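You operate a simulated robot arm through the tools that you are given. There is no shell and no other tool. Be economical: measure what you need, move in short steps, check, and stop when the job is done.

You run a simulated robot arm. Do the job below in one go: nothing can be reset, and whatever is moved stays where it is left.

Task
Clear the mist off the table mirror, mostly with warm air from the dryer.
Fine: keep off its hot outlet (60 C); stand it back in its stand and switch it off.

Only the result counts: the job must be done as asked and must still hold three seconds after the hand-in. Knocking over, shifting, dropping, spilling or breaking anything else fails it.

Robot
A 7-joint arm with a two-finger parallel gripper, fixed in place. Base frame: the origin is at the foot of the arm, x ahead of it, y to its left, z up; the work surface is at about z = 750. Lengths are in mm, angles in rad, forces in N, time in s.
With the tool pointing down near the work surface it reaches from about 200 to 740 mm from the base axis. Its first joint turns from -2.897 to 2.897 rad. Payload 1.57 kg.
The tool frame sits at the grasp point between the pads (the TCP): z along the fingers, y along the line on which they close. The tips reach 30 mm beyond it. Largest opening 110 mm; finger width 24, thickness 12; the body of the gripper, 48 by 112 mm, starts 78 mm behind the TCP.
Orientation is that of the tool frame in the base frame, as a unit quaternion [x, y, z, w]. With the fingers straight down and closing along the base's y, the tool's x points along the base's -x, its y along +y and its z along -z.

Tools
- The arm moves only by the tool send_rows. Its arguments are lists of equal length, an entry for each row: "gripper": the opening, from 0 (shut) to 1 (fully open); "offset": the shift along the tool's x, y, z in mm, a list of three; "rot": the turn, a rotation vector about the tool's x, y, z in rad, a list of three. In form: {"gripper": [gripper, ...], "offset": [[tx, ty, tz], ...], "rot": [[wx, wy, wz], ...]}. A call has 1 to 8 rows; each row is the pose to reach, as a shift and turn from the pose commanded when the call began, along the tool's axes at that moment. Each row takes 0.2 s and may step no farther than 50 mm and 0.15 rad from the row before; otherwise, or with a gripper value out of range, the whole call is refused. Where a pose cannot be reached the arm comes as near as it can. A force on the tool above 40 N (or 10 N above the force at the start of the call, whichever is more), or a blocked arm, ends the call early, and 0.2 s more pass. Each finger travels about 45 mm/s and halts on what it meets, pressing with about 23 N; the grip force reading is that of the motor and also rises with nothing between the fingers. The clock runs only during rows and for 0.2 s after the last one: add rows that repeat a pose to give the fingers time. The reply holds the time, the measured pose of the TCP, the force on the tool along the base axes, the opening and the grip force, in the units named above and with some noise, with the torque about the TCP (base axes, N m) and any sound that the robot's microphone picked up.
- Cameras (640 x 400 px; columns grow to the right, rows downward): "scene" is fixed at [220.7, 648, 1417.5]; the picture's right is [-1.00, -0.10, 0.00], its down [-0.02, 0.23, -0.97] and it looks along [0.09, -0.97, -0.23] (base axes); focal length 346 px, centre (320, 200). "wrist" rides on the gripper at [70, 16, -141] in the tool frame; the picture's right is [-0.23, 0.97, 0.00], its down [-0.85, -0.20, -0.48] and it looks along [-0.47, -0.11, 0.88] (tool axes); focal length 222 px, centre (320, 200). There is no depth. A picture from a camera that has moved, and an enlarged one, comes with that camera's place and axes in the base frame and with its lens.
- snapshot(camera): a new picture of that camera. The clock stands still meanwhile.
- move_column(by): slides the trunk up (or, below 0, down) by that many mm; the arm rides with it, the base frame stays. It gives what a move gives, with no picture.
- close_up(camera, box): a new picture of the part [left, top, right, bottom] of that camera's present view, enlarged. The clock stands still meanwhile.
- close_job(): hands the job in; it is judged then, once.

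Go step by step. Nothing tells you positions but the pictures and the camera data: compare them with the known pose of the tool, close in by small moves and look again before you grip or let go. The budget is 120 turns and 64 pictures, counting those below and the enlarged ones. Unless the task says otherwise, let go and move clear before handing in, and close with one line.

The tools are called after ">>>" as name(argument=value, ...) on one line, values as JSON. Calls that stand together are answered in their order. send_rows: Moves the arm, as the interface text tells. Its arguments: {"type":"object","properties":{"gripper":{"type":"array"},"offset":{"type":"array"},"rot":{"type":"array"}},"required":["gripper","offset","rot"]} The other tools are called the same way: move_column (by) slides the trunk up or down; snapshot (camera) takes a picture; close_up (camera, box) takes an enlarged picture of a part of a camera's view; close_job () hands the job in.

At the start:

```text
t: 0.0
tool_pos: [217.0, -430.3, 1318.1]
ee_rot: [-0.001, 1.0, 0.0, 0.001]
force: [-0.2, 0.3, -0.3]
moment: [0.0, 0.0, 0.0]
finger_gap: 110.1
gripper_force: 0.0
trunk travel left (down, up): [-525.0, 65.0]
```

scene: 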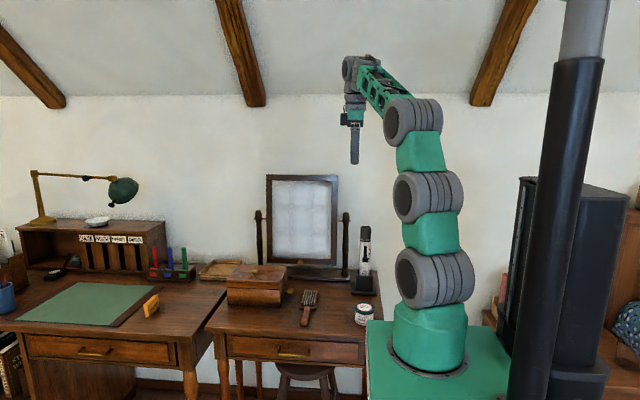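
wrist: 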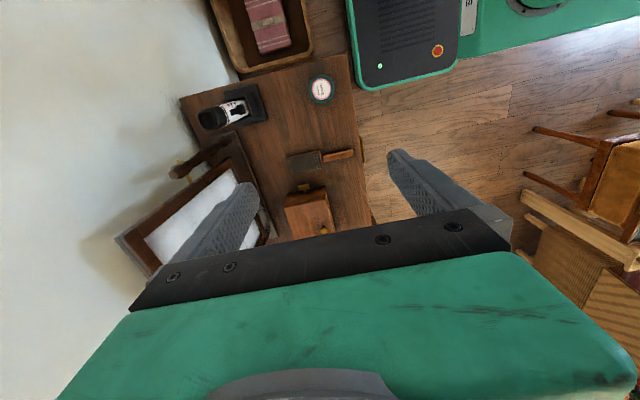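

I see a dressing table with a framed tilting mirror (misted), a dryer-like device in a stand to the mirror's side, a hairbrush, a box and a jar. I'll look closer at the dryer and the mirror.

>>> close_up(camera="scene", box=[330, 210, 400, 310])

>>> close_up(camera="wrist", box=[170, 60, 370, 185])

>>> close_up(camera="scene", box=[190, 160, 400, 340])

```text
4.00 times, centred on (365, 260) of scene
camera zoom: at [220.7, 648.0, 1417.5], right [-1.0, -0.1, 0.0], down [-0.02, 0.23, -0.97], along [0.09, -0.97, -0.23], focal length 1385 px, centre (140, -40)
```

zoom: 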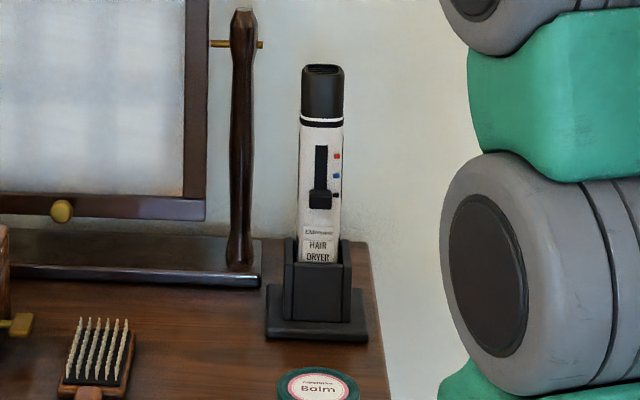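

```text
3.20 times, centred on (270, 122) of wrist
camera zoom: at [147.5, -414.0, 1459.4], right [0.23, 0.97, 0.0], down [0.85, -0.2, 0.48], along [0.47, -0.11, -0.88], focal length 711 px, centre (480, 448)
```

zoom: 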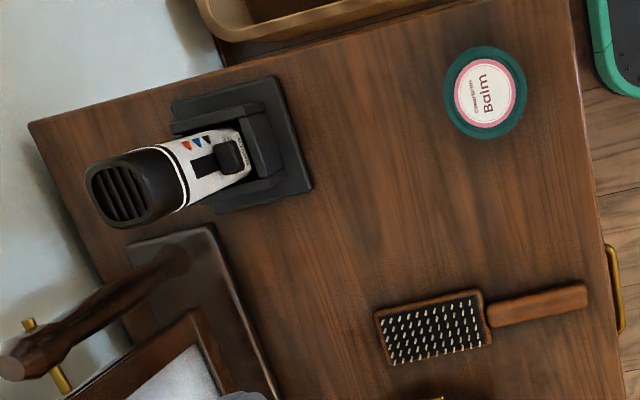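

```text
2.22 times, centred on (295, 250) of scene
camera zoom: at [220.7, 648.0, 1417.5], right [-1.0, -0.1, 0.0], down [-0.02, 0.23, -0.97], along [0.09, -0.97, -0.23], focal length 770 px, centre (376, 89)
```

zoom: 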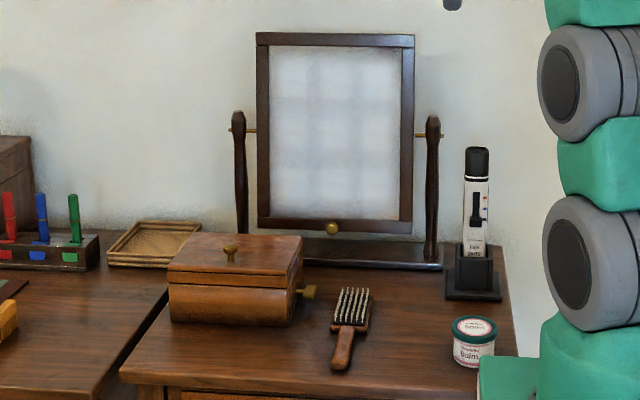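

The dryer stands upright at about (168, -641), outlet up at z≈1005, slider on its front (+y) side at z≈878 with off/blue/red marks going up. The mirror glass spans roughly x 300–535 at y≈-740. First I turn the tool so it can work horizontally toward -y.

>>> send_rows(gripper=[0.6, 0.6, 0.6, 0.6, 0.6, 0.6, 0.6, 0.6], offset=[[0, 0, 0], [0, 0, 0], [0, 0, 0], [0, 0, 0], [0, 0, 0], [0, 0, 0], [0, 0, 0], [0, 0, 0]], rot=[[0, 0, -0.15], [0, 0, -0.3], [0, 0, -0.45], [0, 0, -0.6], [0, 0, -0.75], [0, 0, -0.9], [0, 0, -1.05], [0, 0, -1.2]])

```text
t: 1.8
tool_pos: [217.6, -429.5, 1317.8]
ee_rot: [-0.566, 0.824, 0.0, 0.0]
force: [-1.1, -0.8, 0.8]
moment: [0.0, -0.01, 0.0]
finger_gap: 65.9
gripper_force: 0.0
trunk travel left (down, up): [-525.0, 65.0]
```

Yaw is going the right way; I'll finish it.

>>> send_rows(gripper=[0.6, 0.6, 0.6], offset=[[0, 0, 0], [0, 0, 0], [0, 0, 0]], rot=[[0, 0, -0.12], [0, 0, -0.25], [0, 0, -0.371]])

>>> send_rows(gripper=[0.6, 0.6, 0.6, 0.6, 0.6, 0.6, 0.6, 0.6], offset=[[0, 0, 0], [0, 0, 0], [0, 0, 0], [0, 0, 0], [0, 0, 0], [0, 0, 0], [0, 0, 0], [0, 0, 0]], rot=[[0, 0.15, 0], [0, 0.3, 0], [0, 0.45, 0], [0, 0.6, 0], [0, 0.75, 0], [0, 0.9, 0], [0, 1.05, 0], [0, 1.2, 0]])

>>> send_rows(gripper=[0.6, 0.6, 0.6], offset=[[0, 0, 0], [0, 0, 0], [0, 0, 0]], rot=[[0, 0.12, 0], [0, 0.25, 0], [0, 0.371, 0]])

>>> snapshot(camera="wrist")

>>> snapshot(camera="scene")

```text
t: 2.6
tool_pos: [219.8, -429.4, 1317.7]
ee_rot: [0.708, -0.706, 0.0, 0.0]
force: [-0.2, 0.0, 0.3]
moment: [-0.01, 0.02, 0.02]
finger_gap: 66.1
gripper_force: 0.0
trunk travel left (down, up): [-525.0, 65.0]
```

```text
t: 4.4
tool_pos: [218.1, -427.4, 1325.3]
ee_rot: [0.677, -0.676, 0.207, 0.206]
force: [-0.3, 0.2, 0.0]
moment: [0.01, 0.02, -0.03]
finger_gap: 66.0
gripper_force: 0.0
out of reach, approached as far as the arm can: row 4, 5, 6, 7, 8
trunk travel left (down, up): [-525.0, 65.0]
```

```text
t: 5.2
tool_pos: [218.0, -428.1, 1325.4]
ee_rot: [-0.676, 0.677, -0.206, -0.207]
force: [0.3, -0.1, -0.7]
moment: [-0.01, -0.01, 0.02]
finger_gap: 65.9
gripper_force: 0.0
out of reach, approached as far as the arm can: row 1, 2, 3
trunk travel left (down, up): [-525.0, 65.0]
```

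```text
58 pictures are left
camera wrist: at [200.3, -406.6, 1481.4], right [-0.97, 0.19, -0.13], down [0.2, 0.98, -0.08], along [0.11, -0.1, -0.99], focal length 222 px, centre (320, 200)
```

wrist: 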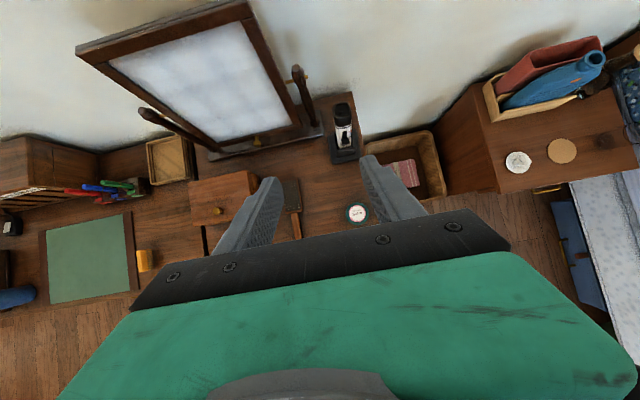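

```text
57 pictures are left
```

scene: 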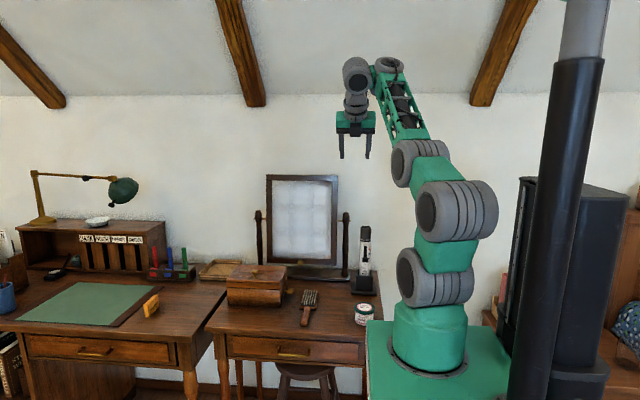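

The pitch stopped at about 0.6 rad, so the arm is limited in this configuration. I'll probe a position further out to see whether more pitch becomes available.

>>> send_rows(gripper=[0.6, 0.6, 0.6], offset=[[0, 0, 40], [0, 0, 80], [0, 0, 120]], rot=[[0, 0, 0], [0, 0, 0], [0, 0, 0]])

```text
t: 6.0
tool_pos: [223.1, -497.6, 1309.0]
ee_rot: [-0.681, 0.682, -0.188, -0.19]
force: [0.4, -0.8, -0.1]
moment: [0.02, 0.01, 0.03]
finger_gap: 66.1
gripper_force: 0.1
out of reach, approached as far as the arm can: row 1, 2, 3
trunk travel left (down, up): [-525.0, 65.0]
```

Still limited. I'll test lower relative to the arm, in the free space in front of the mirror.

>>> send_rows(gripper=[0.6, 0.6, 0.6, 0.6, 0.6], offset=[[-40, 0, -20], [-80, 0, -40], [-120, 0, -60], [-160, 0, -60], [-200, 0, -60]], rot=[[0, 0, 0], [0, 0, 0], [0, 0, 0], [0, 0, 0], [0, 0, 0]])

>>> snapshot(camera="scene")

```text
t: 7.2
tool_pos: [170.2, -327.6, 1267.9]
ee_rot: [-0.621, 0.741, -0.158, -0.201]
force: [0.2, -1.0, 0.0]
moment: [0.01, 0.04, -0.08]
finger_gap: 66.1
gripper_force: 0.1
out of reach, approached as far as the arm can: row 5
trunk travel left (down, up): [-525.0, 65.0]
stopped in row 5: the arm was blocked; the commanded pose is now the measured one
```

```text
56 pictures are left
```

scene: 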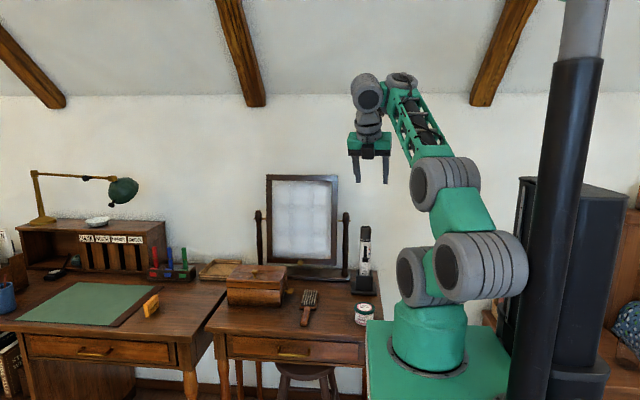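

The arm folded onto itself and stopped with nothing touched. I'll go back out and higher, and try the pitch there (the trunk can bring the height down later).

>>> send_rows(gripper=[0.6, 0.6, 0.6, 0.6, 0.6], offset=[[34, -13, -16], [69, -27, -31], [103, -40, -47], [138, -53, -62], [172, -66, -78]], rot=[[0.018, 0, -0.031], [0.036, 0, -0.063], [0.053, 0, -0.094], [0.071, 0, -0.126], [0.089, 0.003, -0.157]])

>>> send_rows(gripper=[0.6, 0.6, 0.6, 0.6, 0.6, 0.6, 0.6, 0.6], offset=[[0, 0, 0], [0, 0, 0], [0, 0, 0], [0, 0, 0], [0, 0, 0], [0, 0, 0], [0, 0, 0], [0, 0, 0]], rot=[[0, 0.13, 0], [0, 0.26, 0], [0, 0.39, 0], [0, 0.52, 0], [0, 0.65, 0], [0, 0.78, 0], [0, 0.91, 0], [0, 1.04, 0]])

>>> close_up(camera="scene", box=[300, 20, 540, 380])

```text
t: 8.4
tool_pos: [217.6, -449.7, 1416.8]
ee_rot: [0.687, -0.682, 0.174, 0.184]
force: [0.9, 0.0, -0.5]
moment: [0.01, -0.01, 0.0]
finger_gap: 66.0
gripper_force: 0.0
trunk travel left (down, up): [-525.0, 65.0]
```

```text
t: 10.2
tool_pos: [259.0, -450.6, 1543.9]
ee_rot: [0.596, -0.593, 0.378, 0.388]
force: [0.0, 1.4, 0.3]
moment: [0.0, -0.06, 0.07]
finger_gap: 66.2
gripper_force: 0.0
out of reach, approached as far as the arm can: row 2, 3, 4, 5, 6, 7, 8
trunk travel left (down, up): [-525.0, 65.0]
```

```text
1.11 times, centred on (420, 200) of scene
camera zoom: at [220.7, 648.0, 1417.5], right [-1.0, -0.1, 0.0], down [-0.02, 0.23, -0.97], along [0.09, -0.97, -0.23], focal length 385 px, centre (209, 200)
```

zoom: 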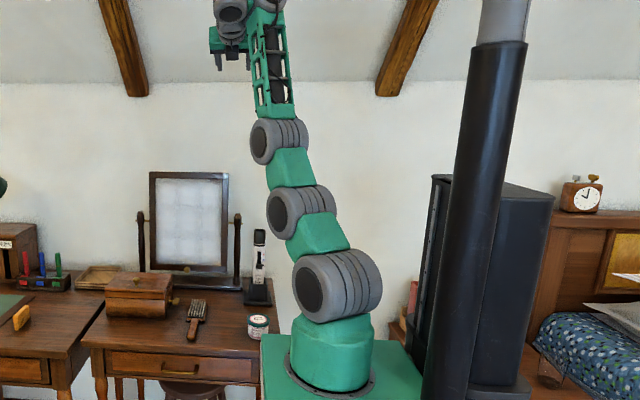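

The wrist seems unable to open past about 102° from the forearm, so a fully horizontal tool is out, but a tool pitched about 45° should be possible with the trunk lower. I'll lower the trunk in steps and check the clearance to the table.

>>> move_column(by=-60)

>>> snapshot(camera="scene")

```text
t: 11.2
tool_pos: [261.6, -453.2, 1482.9]
ee_rot: [0.596, -0.593, 0.376, 0.389]
force: [0.4, -0.1, -0.2]
moment: [0.0, 0.0, 0.01]
finger_gap: 66.1
gripper_force: 0.1
trunk travel left (down, up): [-465.0, 125.0]
```

```text
54 pictures are left
```

scene: 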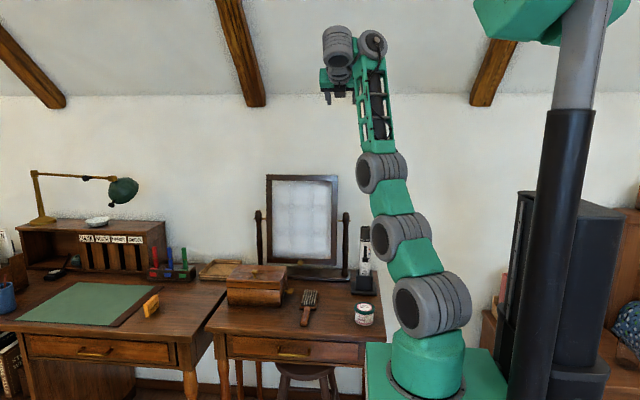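

The trunk and arm platform descend together, with nothing touched. I'll continue.

>>> move_column(by=-80)

>>> snapshot(camera="wrist")

>>> close_up(camera="scene", box=[300, 250, 540, 400])

```text
t: 12.4
tool_pos: [261.0, -453.2, 1403.6]
ee_rot: [0.597, -0.593, 0.377, 0.388]
force: [0.2, 0.7, -0.5]
moment: [-0.01, 0.0, -0.01]
finger_gap: 65.9
gripper_force: 0.1
trunk travel left (down, up): [-385.0, 205.0]
```

```text
53 pictures are left
camera wrist: at [247.1, -353.8, 1525.2], right [-0.98, 0.1, -0.19], down [0.19, 0.79, -0.58], along [0.09, -0.61, -0.79], focal length 222 px, centre (320, 200)
```

wrist: 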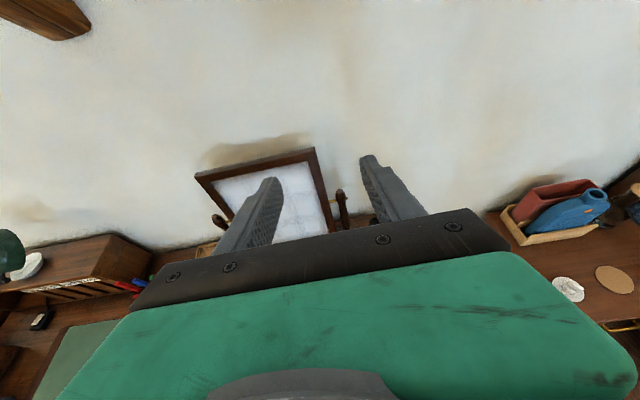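

```text
2.67 times, centred on (420, 325) of scene
camera zoom: at [220.7, 648.0, 1417.5], right [-1.0, -0.1, 0.0], down [-0.02, 0.23, -0.97], along [0.09, -0.97, -0.23], focal length 923 px, centre (53, -133)
```

zoom: 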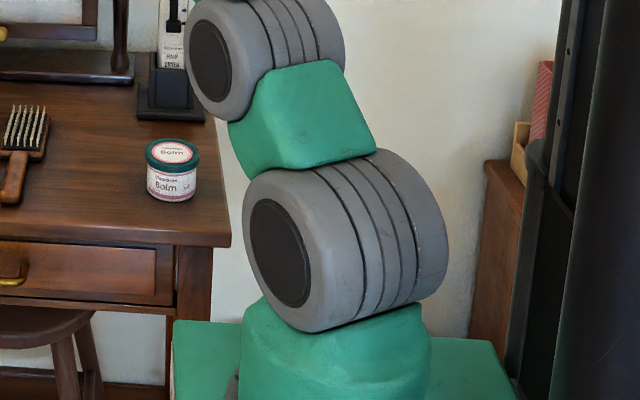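

The platform is already beside the table edge with clearance. I'll lower it further.

>>> move_column(by=-60)

>>> move_column(by=-60)

```text
t: 13.4
tool_pos: [262.0, -452.2, 1342.9]
ee_rot: [0.596, -0.593, 0.377, 0.388]
force: [-0.5, 0.1, 0.4]
moment: [0.01, 0.02, 0.01]
finger_gap: 66.1
gripper_force: 0.0
trunk travel left (down, up): [-325.0, 265.0]
```

```text
t: 14.4
tool_pos: [261.4, -454.0, 1282.0]
ee_rot: [0.596, -0.593, 0.377, 0.389]
force: [0.2, -0.6, 0.4]
moment: [0.0, 0.02, 0.0]
finger_gap: 66.1
gripper_force: 0.1
trunk travel left (down, up): [-265.0, 325.0]
```

Now I bring the tool to a pre-pose in front of the dryer, (168, -540, 1000), with pitch 0.8.

>>> send_rows(gripper=[0.4, 0.2, 0, 0, 0, 0, 0, 0], offset=[[-27, 12, 25], [-55, 23, 49], [-82, 35, 74], [-110, 46, 98], [-137, 58, 123], [-165, 70, 148], [-192, 81, 172], [-220, 93, 197]], rot=[[0, -0.05, 0], [0, -0.1, 0], [0, -0.15, 0], [0, -0.2, 0], [0, -0.25, 0], [0, -0.3, 0], [0, -0.34, 0], [0, -0.34, 0]])

>>> snapshot(camera="wrist")

>>> snapshot(camera="scene")

```text
t: 16.2
tool_pos: [192.2, -616.9, 1085.3]
ee_rot: [0.652, -0.65, 0.27, 0.283]
force: [-0.4, 0.1, 0.6]
moment: [0.02, -0.03, 0.04]
finger_gap: 0.3
gripper_force: 21.0
out of reach, approached as far as the arm can: row 1, 2, 3, 4, 5, 6, 7, 8
trunk travel left (down, up): [-265.0, 325.0]
```

```text
51 pictures are left
camera wrist: at [178.7, -564.0, 1234.5], right [-0.98, 0.16, -0.15], down [0.2, 0.94, -0.29], along [0.09, -0.31, -0.95], focal length 222 px, centre (320, 200)
```

wrist: 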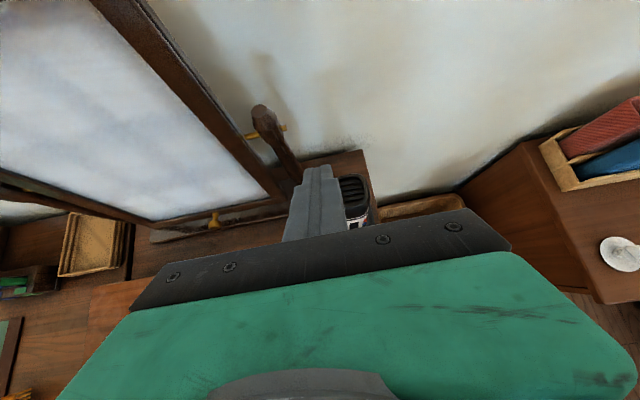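

```text
50 pictures are left
```

scene: 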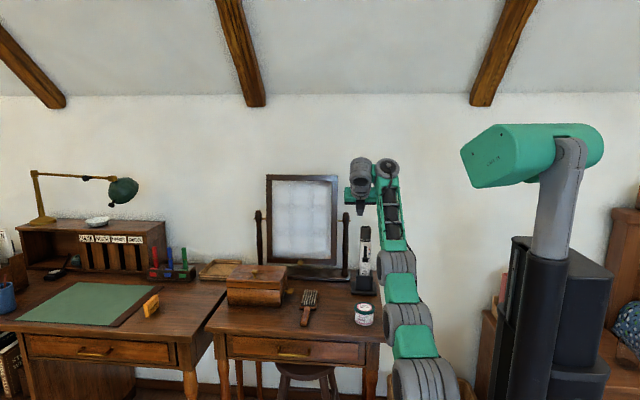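

The solver favoured the pitch (0.80) and landed further out, above the dryer. I'll retreat toward +y before descending.

>>> send_rows(gripper=[0, 0], offset=[[-21, 12, -21], [-41, 24, -43]], rot=[[0, 0, 0], [0, 0, 0]])

```text
t: 16.8
tool_pos: [186.3, -602.1, 1114.7]
ee_rot: [0.652, -0.65, 0.27, 0.282]
force: [0.3, 0.2, -0.9]
moment: [0.0, 0.03, -0.02]
finger_gap: 0.0
gripper_force: 21.5
out of reach, approached as far as the arm can: row 1, 2
trunk travel left (down, up): [-265.0, 325.0]
```

I'll relax the pitch to about 0.6 and back off from the dryer, then lower the trunk more.

>>> send_rows(gripper=[0, 0, 0, 0], offset=[[-12, 5, -12], [-26, 10, -26], [-40, 15, -40], [-50, 18, -52]], rot=[[0, -0.1, 0], [0, -0.2, 0], [0, -0.2, 0], [0, -0.2, 0]])

```text
t: 17.8
tool_pos: [169.0, -534.7, 1119.6]
ee_rot: [-0.675, 0.676, -0.201, -0.215]
force: [-0.8, -0.7, -0.8]
moment: [0.02, 0.02, -0.04]
finger_gap: 0.1
gripper_force: 21.2
out of reach, approached as far as the arm can: row 4
trunk travel left (down, up): [-265.0, 325.0]
```

>>> move_column(by=-90)

>>> move_column(by=-90)

>>> snapshot(camera="wrist")

>>> snapshot(camera="scene")

```text
t: 19.0
tool_pos: [169.0, -532.8, 1029.6]
ee_rot: [0.676, -0.675, 0.203, 0.215]
force: [-0.5, 0.0, -0.5]
moment: [0.0, -0.03, 0.02]
finger_gap: 0.2
gripper_force: 21.0
trunk travel left (down, up): [-175.0, 415.0]
```

```text
t: 20.3
tool_pos: [168.7, -534.1, 939.9]
ee_rot: [-0.675, 0.676, -0.202, -0.215]
force: [0.3, 0.6, -0.1]
moment: [0.0, -0.02, 0.01]
finger_gap: 0.0
gripper_force: 21.6
trunk travel left (down, up): [-85.0, 505.0]
```

```text
49 pictures are left
camera wrist: at [154.8, -511.3, 1096.1], right [-0.97, 0.19, -0.11], down [0.2, 0.97, -0.09], along [0.09, -0.11, -0.99], focal length 222 px, centre (320, 200)
```

wrist: 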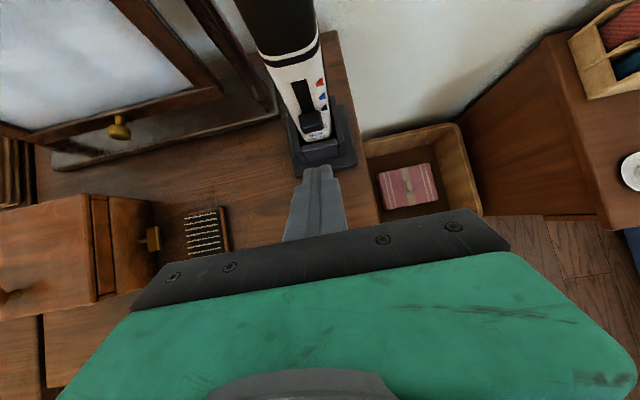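

```text
48 pictures are left
```

scene: 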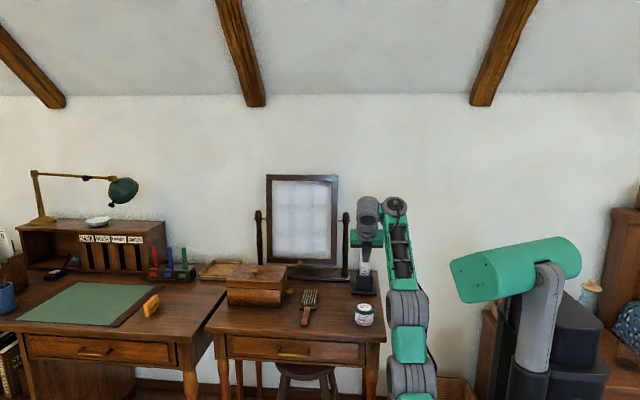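

>>> close_up(camera="wrist", box=[240, 20, 400, 220])

```text
2.00 times, centred on (320, 120) of wrist
camera zoom: at [154.8, -511.3, 1096.1], right [-0.97, 0.19, -0.11], down [0.2, 0.97, -0.09], along [0.09, -0.11, -0.99], focal length 444 px, centre (320, 360)
```

zoom: 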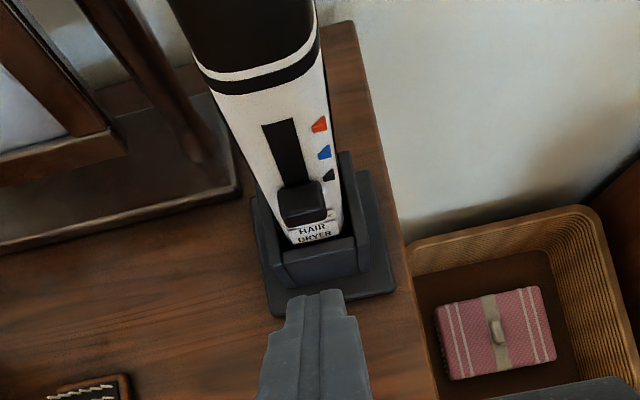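

The view is clear: the knob is at about (168, -607…-617, 880–898), with the red mark at the top of its travel (~z 929). I plan to pinch the knob with the fingertips and slide it up, and I'll approach now with a ~38 mm opening.

>>> send_rows(gripper=[0.35, 0.35, 0.35, 0.35], offset=[[0, 0, 0], [0, 0, 0], [7, 0, 26], [13.5, 0, 52.8]], rot=[[0, 0, 0], [0, 0, 0], [0, 0, 0], [0, 0, 0]])

>>> close_up(camera="wrist", box=[240, 20, 400, 220])

>>> close_up(camera="scene", box=[330, 210, 400, 310])

```text
t: 21.3
tool_pos: [168.0, -576.1, 905.4]
ee_rot: [0.676, -0.675, 0.202, 0.214]
force: [-0.9, 0.1, 0.5]
moment: [-0.06, -0.01, -0.04]
finger_gap: 38.3
gripper_force: 0.1
trunk travel left (down, up): [-85.0, 505.0]
```

```text
2.00 times, centred on (320, 120) of wrist
camera zoom: at [153.8, -553.6, 1062.2], right [-0.97, 0.19, -0.11], down [0.2, 0.98, -0.09], along [0.09, -0.11, -0.99], focal length 444 px, centre (320, 360)
```

zoom: 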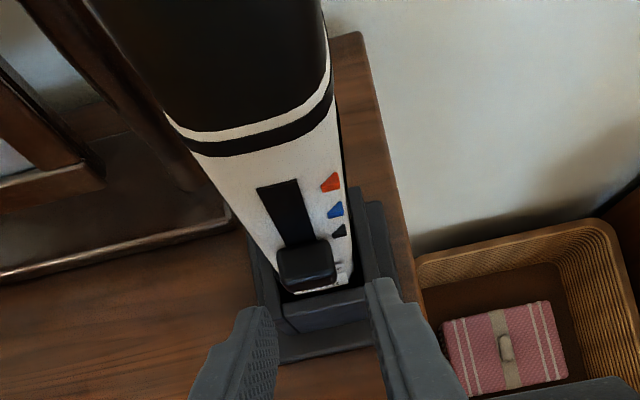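

```text
4.00 times, centred on (365, 260) of scene
camera zoom: at [220.7, 648.0, 1417.5], right [-1.0, -0.1, 0.0], down [-0.02, 0.23, -0.97], along [0.09, -0.97, -0.23], focal length 1385 px, centre (140, -40)
```

zoom: 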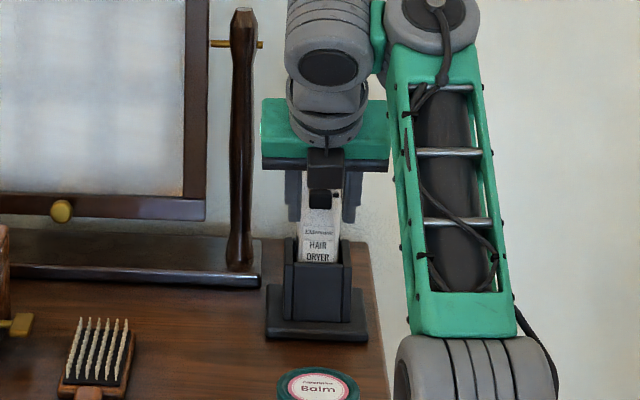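

The knob is centred between the fingertips, about 1.5 mm off to the side. I'll advance the last 12 mm and close on the knob.

>>> send_rows(gripper=[0.35, 0.35, 0.35], offset=[[4.5, -1.5, 4], [9, -1.5, 8], [9, -1.5, 8]], rot=[[0, 0, 0], [0, 0, 0], [0, 0, 0]])

>>> close_up(camera="wrist", box=[240, 40, 400, 200])

```text
t: 22.1
tool_pos: [169.1, -586.5, 902.6]
ee_rot: [-0.675, 0.676, -0.202, -0.216]
force: [-0.7, 0.2, -0.6]
moment: [-0.01, -0.01, 0.01]
finger_gap: 38.4
gripper_force: 0.0
trunk travel left (down, up): [-85.0, 505.0]
```

```text
2.50 times, centred on (320, 120) of wrist
camera zoom: at [154.8, -564.0, 1058.5], right [-0.98, 0.19, -0.11], down [0.2, 0.98, -0.09], along [0.09, -0.11, -0.99], focal length 555 px, centre (320, 400)
```

zoom: 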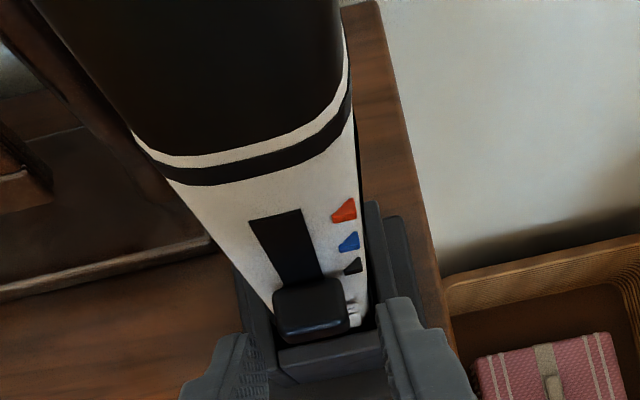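

The fingertips overlap the knob by about 9 mm. I'll go 2 mm deeper and pinch.

>>> send_rows(gripper=[0.35, 0.05, 0.05, 0.05], offset=[[1.6, 0, 1.1], [1.6, 0, 1.1], [1.6, 0, 1.1], [1.6, 0, 1.1]], rot=[[0, 0, 0], [0, 0, 0], [0, 0, 0], [0, 0, 0]])

>>> close_up(camera="wrist", box=[240, 40, 400, 200])

```text
t: 23.1
tool_pos: [169.0, -588.8, 902.3]
ee_rot: [0.676, -0.675, 0.202, 0.215]
force: [-0.1, -0.2, 0.1]
moment: [0.02, -0.11, 0.05]
finger_gap: 20.6
gripper_force: 23.4
trunk travel left (down, up): [-85.0, 505.0]
```

```text
2.50 times, centred on (320, 120) of wrist
camera zoom: at [155.1, -566.1, 1058.5], right [-0.97, 0.19, -0.11], down [0.2, 0.98, -0.09], along [0.09, -0.11, -0.99], focal length 555 px, centre (320, 400)
```

zoom: 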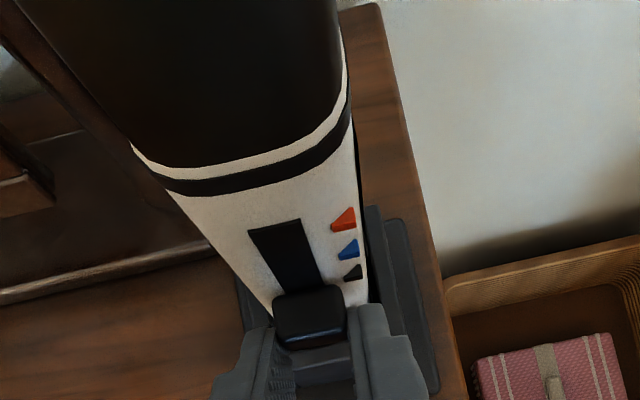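

The knob is pinched at 20.6 mm. I'll slide it straight up in small steps.

>>> send_rows(gripper=[0.05, 0.05, 0.05, 0.05], offset=[[2.8, 0, -4.1], [5.7, 0, -8.2], [8.5, 0, -12.4], [11.3, 0, -16.5]], rot=[[0, 0, 0], [0, 0, 0], [0, 0, 0], [0, 0, 0]])

>>> close_up(camera="wrist", box=[240, 40, 400, 200])

```text
t: 24.1
tool_pos: [169.3, -587.2, 921.8]
ee_rot: [-0.675, 0.676, -0.203, -0.216]
force: [0.0, -1.9, -0.1]
moment: [-0.3, -0.03, 0.01]
finger_gap: 20.3
gripper_force: 23.2
trunk travel left (down, up): [-85.0, 505.0]
```

```text
2.50 times, centred on (320, 120) of wrist
camera zoom: at [155.8, -566.3, 1078.7], right [-0.98, 0.19, -0.11], down [0.2, 0.98, -0.09], along [0.09, -0.11, -0.99], focal length 555 px, centre (320, 400)
```

zoom: 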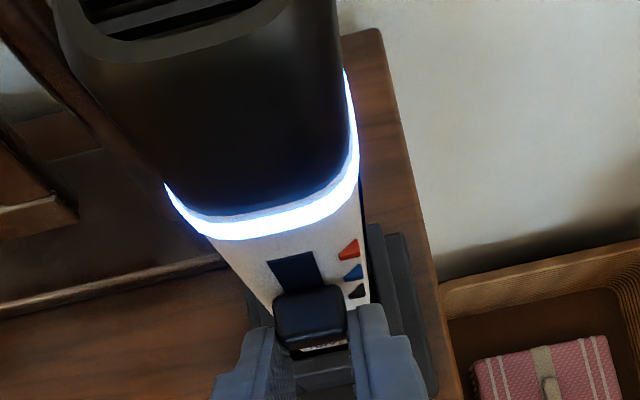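

The ring glows blue, so the slider is at the cool position and the dryer is still seated. I'll go on another 20 mm to red.

>>> send_rows(gripper=[0.05, 0.05, 0.05, 0.05], offset=[[2.8, 0, -4.1], [5.7, 0, -8.2], [8.5, 0, -12.4], [11.3, 0, -16.5]], rot=[[0, 0, 0], [0, 0, 0], [0, 0, 0], [0, 0, 0]])

>>> snapshot(camera="wrist")

```text
t: 25.1
tool_pos: [170.3, -589.7, 942.0]
ee_rot: [0.676, -0.675, 0.203, 0.215]
force: [1.3, -1.2, 0.5]
moment: [-0.24, -0.31, 0.09]
finger_gap: 20.2
gripper_force: 22.4
trunk travel left (down, up): [-85.0, 505.0]
```

```text
41 pictures are left
camera wrist: at [156.2, -566.3, 1098.7], right [-0.98, 0.19, -0.11], down [0.2, 0.98, -0.09], along [0.09, -0.11, -0.99], focal length 222 px, centre (320, 200)
```

wrist: 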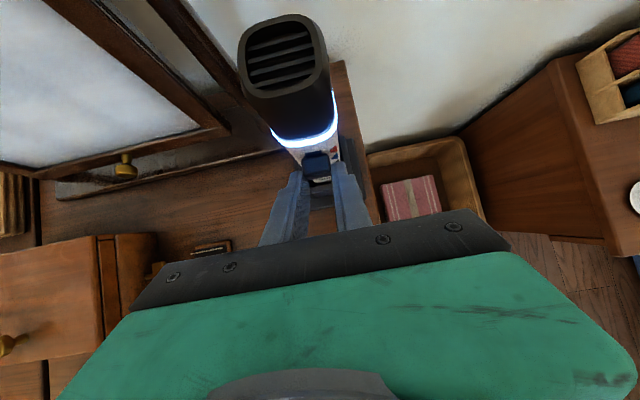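

>>> close_up(camera="wrist", box=[240, 70, 400, 230])

>>> close_up(camera="scene", box=[330, 210, 400, 310])

```text
2.50 times, centred on (320, 150) of wrist
camera zoom: at [156.2, -566.3, 1098.7], right [-0.98, 0.19, -0.11], down [0.2, 0.98, -0.09], along [0.09, -0.11, -0.99], focal length 555 px, centre (320, 325)
```

zoom: 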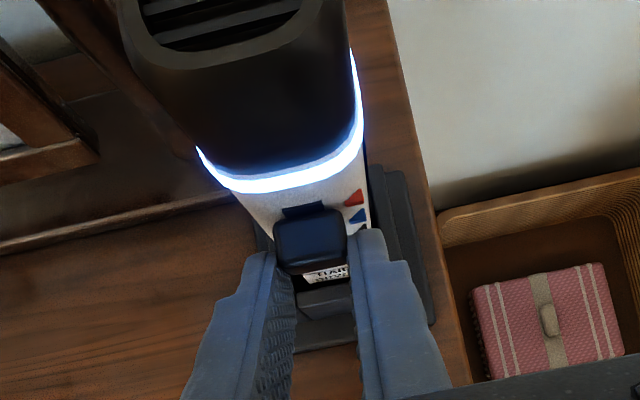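

```text
4.00 times, centred on (365, 260) of scene
camera zoom: at [220.7, 648.0, 1417.5], right [-1.0, -0.1, 0.0], down [-0.02, 0.23, -0.97], along [0.09, -0.97, -0.23], focal length 1385 px, centre (140, -40)
```

zoom: 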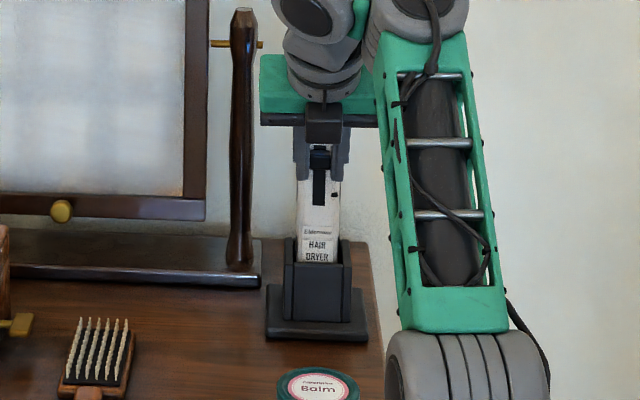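

The dryer is still seated, the knob is now about level with the blue/red boundary and a bit of slot remains. I'll go up 7 mm more.

>>> send_rows(gripper=[0.05, 0.05, 0.05], offset=[[1.7, 0, -2.5], [3.4, 0, -5], [4, 0, -5.8]], rot=[[0, 0, 0], [0, 0, 0], [0, 0, 0]])

>>> close_up(camera="wrist", box=[240, 70, 400, 230])

```text
t: 25.9
tool_pos: [170.8, -589.3, 948.8]
ee_rot: [0.676, -0.675, 0.202, 0.215]
force: [-0.4, 0.0, -4.0]
moment: [0.19, -0.02, 0.0]
finger_gap: 20.6
gripper_force: 23.0
trunk travel left (down, up): [-85.0, 505.0]
```

```text
2.50 times, centred on (320, 150) of wrist
camera zoom: at [155.9, -566.8, 1104.9], right [-0.97, 0.19, -0.11], down [0.2, 0.98, -0.09], along [0.09, -0.11, -0.99], focal length 555 px, centre (320, 325)
```

zoom: 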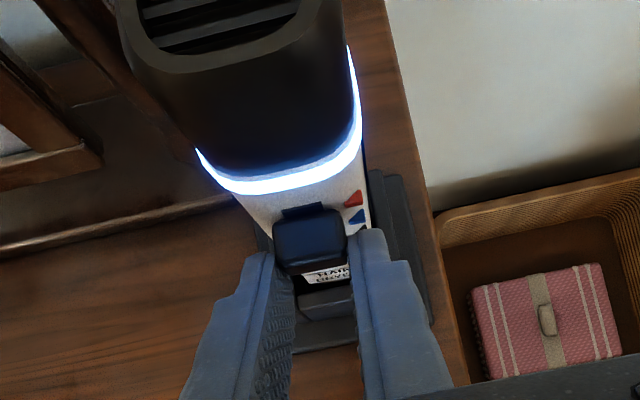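

The last move seems to have lifted the dryer slightly (−4 N), so the knob is probably at its end stop. I'll check how it sits.

>>> close_up(camera="scene", box=[345, 215, 385, 290])

>>> send_rows(gripper=[0.05, 0.05, 0.05], offset=[[-1.5, 0, 2.2], [-3.5, 0, 5], [-3.5, 0, 5]], rot=[[0, 0, 0], [0, 0, 0], [0, 0, 0]])

>>> close_up(camera="scene", box=[345, 215, 385, 290])

```text
5.33 times, centred on (365, 252) of scene
camera zoom: at [220.7, 648.0, 1417.5], right [-1.0, -0.1, 0.0], down [-0.02, 0.23, -0.97], along [0.09, -0.97, -0.23], focal length 1847 px, centre (80, -80)
```

zoom: 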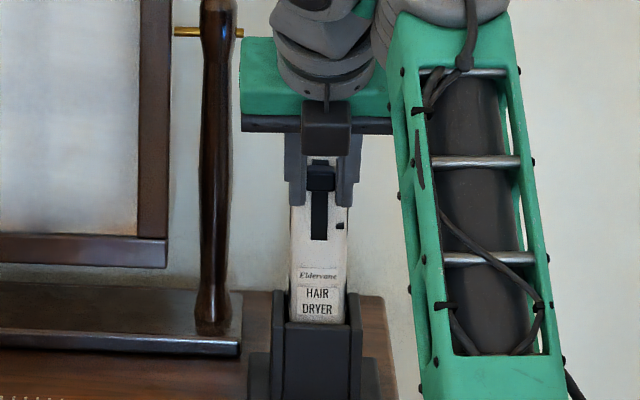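

```text
t: 26.7
tool_pos: [169.8, -589.1, 941.5]
ee_rot: [0.676, -0.675, 0.202, 0.215]
force: [0.6, 0.2, -3.2]
moment: [0.02, -0.07, 0.02]
finger_gap: 20.7
gripper_force: 23.0
trunk travel left (down, up): [-85.0, 505.0]
```

```text
5.33 times, centred on (365, 252) of scene
camera zoom: at [220.7, 648.0, 1417.5], right [-1.0, -0.1, 0.0], down [-0.02, 0.23, -0.97], along [0.09, -0.97, -0.23], focal length 1847 px, centre (80, -80)
```

zoom: 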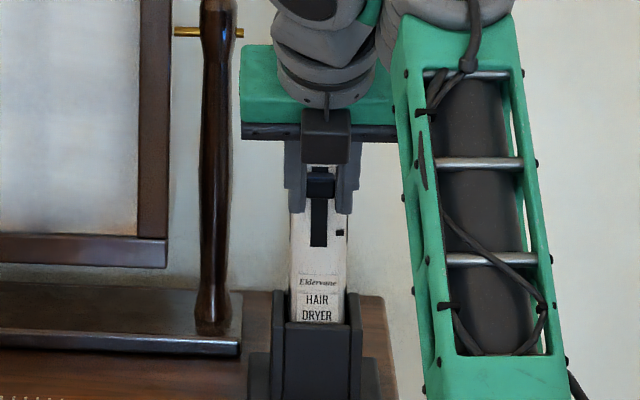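

The dryer is back near its rest height and the knob has travelled about 40 mm. I'll seat it fully, release the knob and look at the ring colour.

>>> send_rows(gripper=[0.05, 0.35, 0.35], offset=[[-0.8, 0, 1.2], [-0.8, 0, 1.2], [-0.8, 0, 1.2]], rot=[[0, 0, 0], [0, 0, 0], [0, 0, 0]])

>>> close_up(camera="wrist", box=[240, 70, 400, 230])

```text
t: 27.5
tool_pos: [170.7, -587.1, 942.3]
ee_rot: [-0.675, 0.676, -0.203, -0.216]
force: [-0.2, 0.3, -0.2]
moment: [0.01, -0.02, 0.01]
finger_gap: 38.6
gripper_force: 0.0
trunk travel left (down, up): [-85.0, 505.0]
```

```text
2.50 times, centred on (320, 150) of wrist
camera zoom: at [155.9, -566.4, 1097.9], right [-0.97, 0.19, -0.11], down [0.2, 0.97, -0.09], along [0.09, -0.11, -0.99], focal length 555 px, centre (320, 325)
```

zoom: 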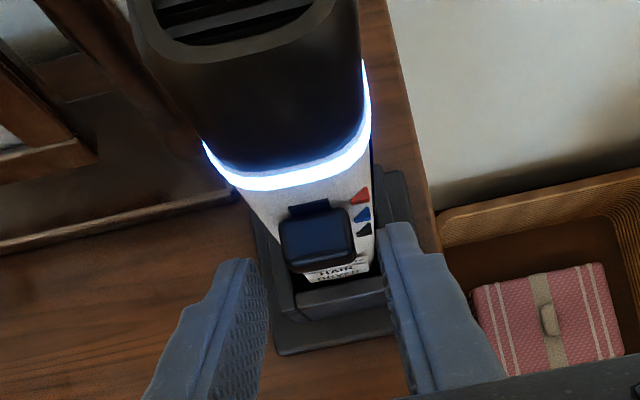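

The knob is level with the red mark at its end stop and the dryer is running. Next I release, back away and set up a steeper grasp pitch for the body.

>>> send_rows(gripper=[0.4, 0.6, 0.65, 0.65], offset=[[-16.5, 0, -11.3], [-25, 0, -25], [-20, 0, -42], [-14.5, 0, -58.4]], rot=[[0, 0, 0], [0, 0, 0], [0, 0, 0], [0, 0, 0]])

>>> move_column(by=-85)

>>> snapshot(camera="wrist")

```text
t: 28.5
tool_pos: [170.7, -543.7, 981.3]
ee_rot: [0.676, -0.675, 0.202, 0.215]
force: [0.2, 0.4, 0.8]
moment: [0.0, -0.01, -0.02]
finger_gap: 71.5
gripper_force: 0.0
trunk travel left (down, up): [-85.0, 505.0]
```

```text
t: 29.7
tool_pos: [171.6, -542.6, 896.2]
ee_rot: [-0.675, 0.676, -0.203, -0.215]
force: [0.0, 0.0, 0.1]
moment: [-0.02, 0.03, 0.01]
finger_gap: 71.3
gripper_force: 0.1
trunk travel left (down, up): [0.0, 590.0]
```

```text
34 pictures are left
camera wrist: at [157.2, -521.0, 1053.0], right [-0.97, 0.19, -0.11], down [0.2, 0.97, -0.09], along [0.09, -0.11, -0.99], focal length 222 px, centre (320, 200)
```

wrist: 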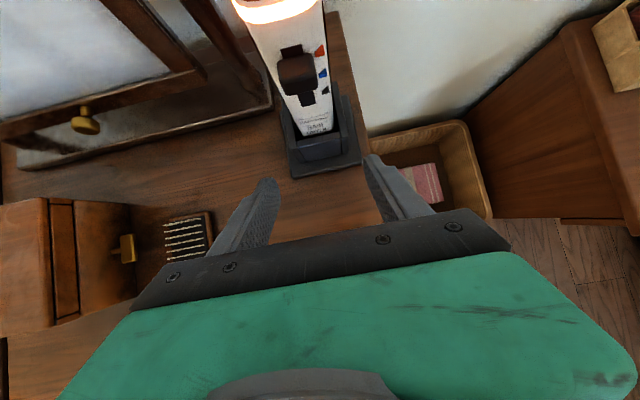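

The ring is now glowing orange, so it's warm. I'll increase the pitch at this safe spot.

>>> send_rows(gripper=[0.65, 0.65, 0.65], offset=[[0, 0, 0], [0, 0, 0], [0, 0, 0]], rot=[[0, 0.08, 0], [0, 0.16, 0], [0, 0.22, 0]])

```text
t: 30.5
tool_pos: [172.9, -546.8, 906.5]
ee_rot: [0.65, -0.647, 0.276, 0.288]
force: [-0.1, 0.0, 0.2]
moment: [0.0, 0.0, -0.03]
finger_gap: 71.3
gripper_force: 0.0
out of reach, approached as far as the arm can: row 3
trunk travel left (down, up): [0.0, 590.0]
```

Pitch is 0.82 at (173, -547, 906). I'll advance toward the body, stopping short for a look.

>>> send_rows(gripper=[0.65, 0.65], offset=[[20, 2, 20], [40, 3.5, 41]], rot=[[0, 0, 0], [0, 0, 0]])

>>> close_up(camera="wrist", box=[200, 0, 440, 240])

>>> close_up(camera="scene", box=[330, 210, 400, 310])

```text
t: 31.1
tool_pos: [168.3, -602.3, 907.0]
ee_rot: [0.649, -0.647, 0.277, 0.289]
force: [-1.2, 1.0, 2.1]
moment: [0.03, -0.01, 0.02]
finger_gap: 71.6
gripper_force: 0.0
trunk travel left (down, up): [0.0, 590.0]
```

```text
1.67 times, centred on (320, 120) of wrist
camera zoom: at [154.6, -547.9, 1055.5], right [-0.98, 0.16, -0.15], down [0.2, 0.93, -0.3], along [0.09, -0.33, -0.94], focal length 370 px, centre (320, 333)
```

zoom: 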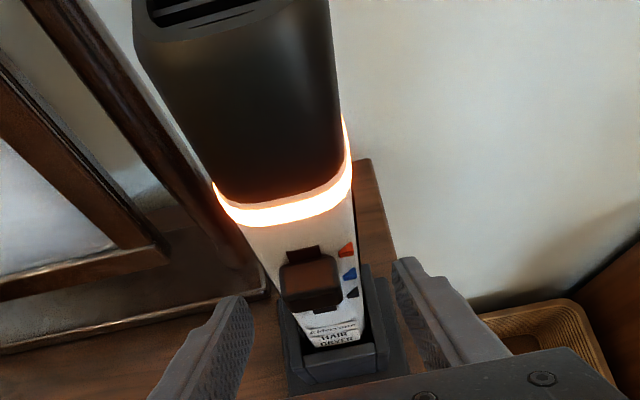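

```text
4.00 times, centred on (365, 260) of scene
camera zoom: at [220.7, 648.0, 1417.5], right [-1.0, -0.1, 0.0], down [-0.02, 0.23, -0.97], along [0.09, -0.97, -0.23], focal length 1385 px, centre (140, -40)
```

zoom: 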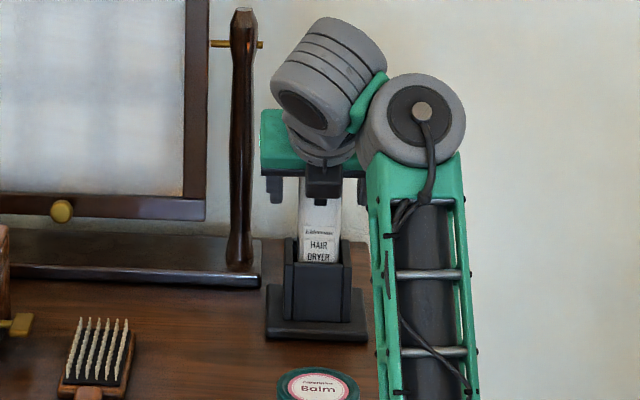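

The body is centred between the fingers with the nozzle clear of the hand. I'll advance 32 mm and close.

>>> send_rows(gripper=[0.65, 0.65, 0.2, 0.2, 0.2, 0.2], offset=[[11, 0, 12], [21.8, 0, 23.4], [21.8, 0, 23.4], [21.8, 0, 23.4], [21.8, 0, 23.4], [21.8, 0, 23.4]], rot=[[0, 0, 0], [0, 0, 0], [0, 0, 0], [0, 0, 0], [0, 0, 0], [0, 0, 0]])

>>> snapshot(camera="wrist")

```text
t: 32.5
tool_pos: [168.4, -611.2, 891.2]
ee_rot: [0.649, -0.647, 0.277, 0.288]
force: [1.5, -0.5, 0.4]
moment: [-0.05, -0.25, 0.02]
finger_gap: 41.6
gripper_force: 22.9
out of reach, approached as far as the arm can: row 1, 2, 3, 4, 5, 6
trunk travel left (down, up): [0.0, 590.0]
```

```text
31 pictures are left
camera wrist: at [154.3, -555.6, 1039.2], right [-0.98, 0.16, -0.15], down [0.2, 0.93, -0.3], along [0.09, -0.32, -0.94], focal length 222 px, centre (320, 200)
```

wrist: 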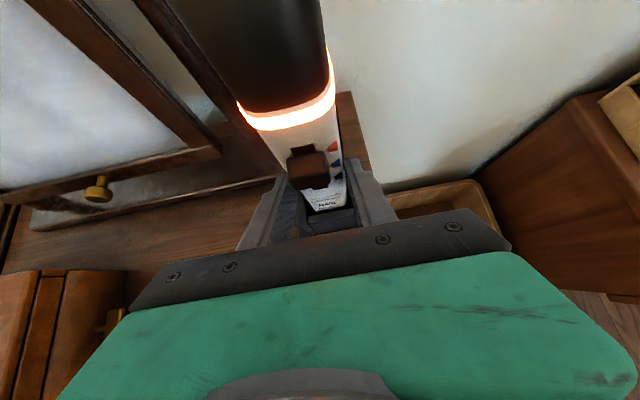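

The arm reached its limit and I only hold the body near the fingertips. I'll release, back out, raise the trunk a little for more reach, and regrip deeper.

>>> send_rows(gripper=[0.65, 0.65, 0.65, 0.65], offset=[[0, 0, 0], [0, 0, 0], [-14, 0, -14], [-27, 0, -29]], rot=[[0, 0, 0], [0, 0, 0], [0, 0, 0], [0, 0, 0]])

>>> move_column(by=65)

```text
t: 33.5
tool_pos: [167.3, -572.6, 893.2]
ee_rot: [0.65, -0.648, 0.275, 0.287]
force: [0.6, 0.0, -0.3]
moment: [-0.01, 0.01, -0.01]
finger_gap: 71.5
gripper_force: 0.1
trunk travel left (down, up): [0.0, 590.0]
```

```text
t: 34.5
tool_pos: [169.2, -572.3, 959.1]
ee_rot: [0.65, -0.648, 0.274, 0.288]
force: [-0.2, -0.4, 0.3]
moment: [0.0, -0.01, 0.03]
finger_gap: 71.4
gripper_force: 0.2
trunk travel left (down, up): [-65.0, 525.0]
```

>>> send_rows(gripper=[0.65, 0.65, 0.65, 0.65], offset=[[-17, 0, 16], [-34, 0.5, 32], [-20.5, 0.5, 46.5], [-7, 0.5, 61]], rot=[[0, 0, 0], [0, 0, 0], [0, 0, 0], [0, 0, 0]])

>>> snapshot(camera="wrist")

```text
t: 35.5
tool_pos: [167.4, -611.4, 912.6]
ee_rot: [0.65, -0.648, 0.275, 0.287]
force: [0.0, -0.6, 0.3]
moment: [-0.01, -0.03, -0.01]
finger_gap: 71.4
gripper_force: 0.0
out of reach, approached as far as the arm can: row 1, 2, 3
trunk travel left (down, up): [-65.0, 525.0]
```

```text
30 pictures are left
camera wrist: at [152.6, -557.4, 1059.6], right [-0.98, 0.16, -0.15], down [0.2, 0.93, -0.3], along [0.09, -0.32, -0.94], focal length 222 px, centre (320, 200)
```

wrist: 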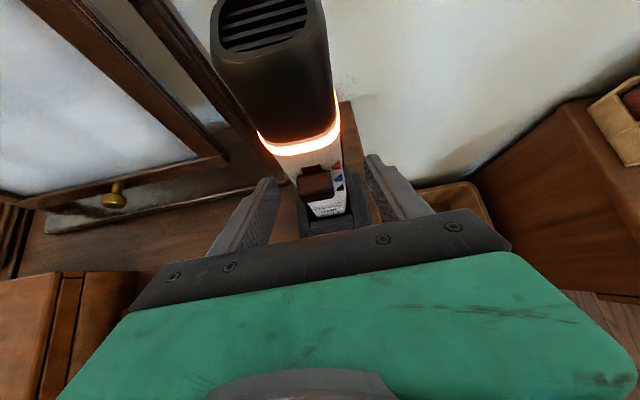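

Reached (−611, 912) with the pitch kept. I'll go 22 mm further in and close.

>>> send_rows(gripper=[0.65, 0.65, 0.2, 0.2, 0.2, 0.2], offset=[[7.5, -0.5, 8], [15, -1, 16], [15, -1, 16], [15, -1, 16], [15, -1, 16], [15, -1, 16]], rot=[[0, 0, 0], [0, 0, 0], [0, 0, 0], [0, 0, 0], [0, 0, 0], [0, 0, 0]])

>>> snapshot(camera="wrist")

```text
t: 36.9
tool_pos: [165.8, -626.4, 910.0]
ee_rot: [0.651, -0.648, 0.274, 0.286]
force: [1.9, -1.7, 0.4]
moment: [-0.18, -0.34, 0.03]
finger_gap: 42.1
gripper_force: 22.9
out of reach, approached as far as the arm can: row 2, 3, 4, 5, 6
trunk travel left (down, up): [-65.0, 525.0]
```

```text
29 pictures are left
camera wrist: at [151.5, -571.7, 1057.3], right [-0.98, 0.16, -0.15], down [0.2, 0.93, -0.3], along [0.09, -0.32, -0.94], focal length 222 px, centre (320, 200)
```

wrist: 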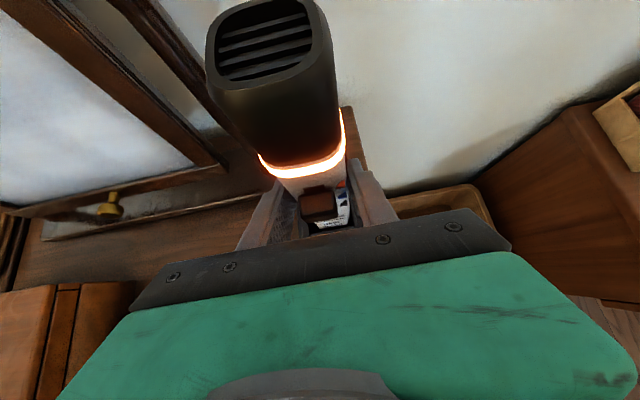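

The dryer is gripped deeper now (42 mm). I'll lift straight up with the trunk, which keeps the lateral pose exact for the return.

>>> move_column(by=30)

>>> move_column(by=110)

>>> snapshot(camera="scene")

>>> snapshot(camera="wrist")

```text
t: 37.7
tool_pos: [166.0, -626.3, 939.3]
ee_rot: [0.651, -0.648, 0.275, 0.285]
force: [3.8, 0.4, -2.8]
moment: [0.03, -0.62, 0.12]
finger_gap: 42.0
gripper_force: 23.1
trunk travel left (down, up): [-95.0, 495.0]
```

```text
t: 39.1
tool_pos: [164.2, -627.4, 1049.2]
ee_rot: [0.65, -0.648, 0.274, 0.286]
force: [0.1, 0.2, -3.6]
moment: [0.05, -0.03, -0.01]
finger_gap: 41.9
gripper_force: 23.3
trunk travel left (down, up): [-205.0, 385.0]
```

```text
28 pictures are left
```

scene: 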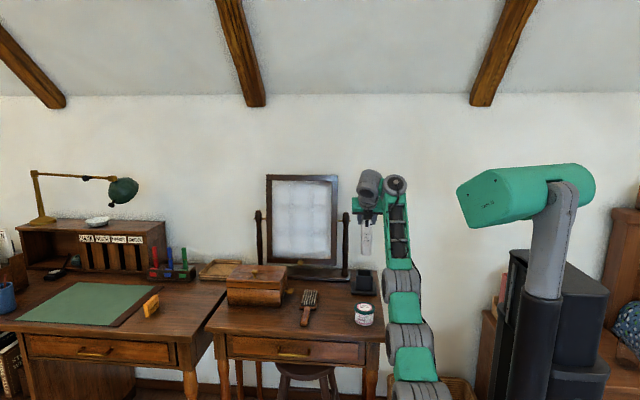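

```text
27 pictures are left
camera wrist: at [151.3, -572.2, 1196.9], right [-0.98, 0.16, -0.15], down [0.2, 0.93, -0.3], along [0.09, -0.32, -0.94], focal length 222 px, centre (320, 200)
```

wrist: 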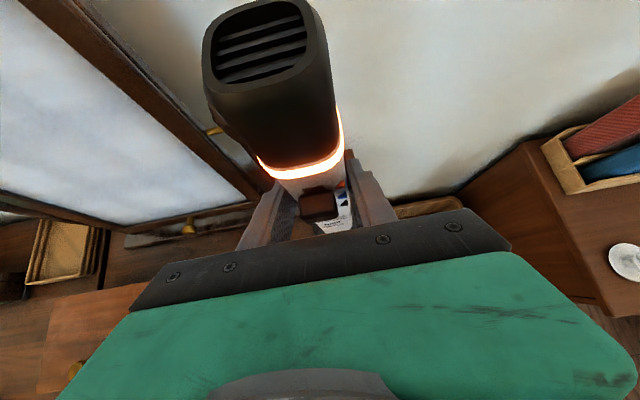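

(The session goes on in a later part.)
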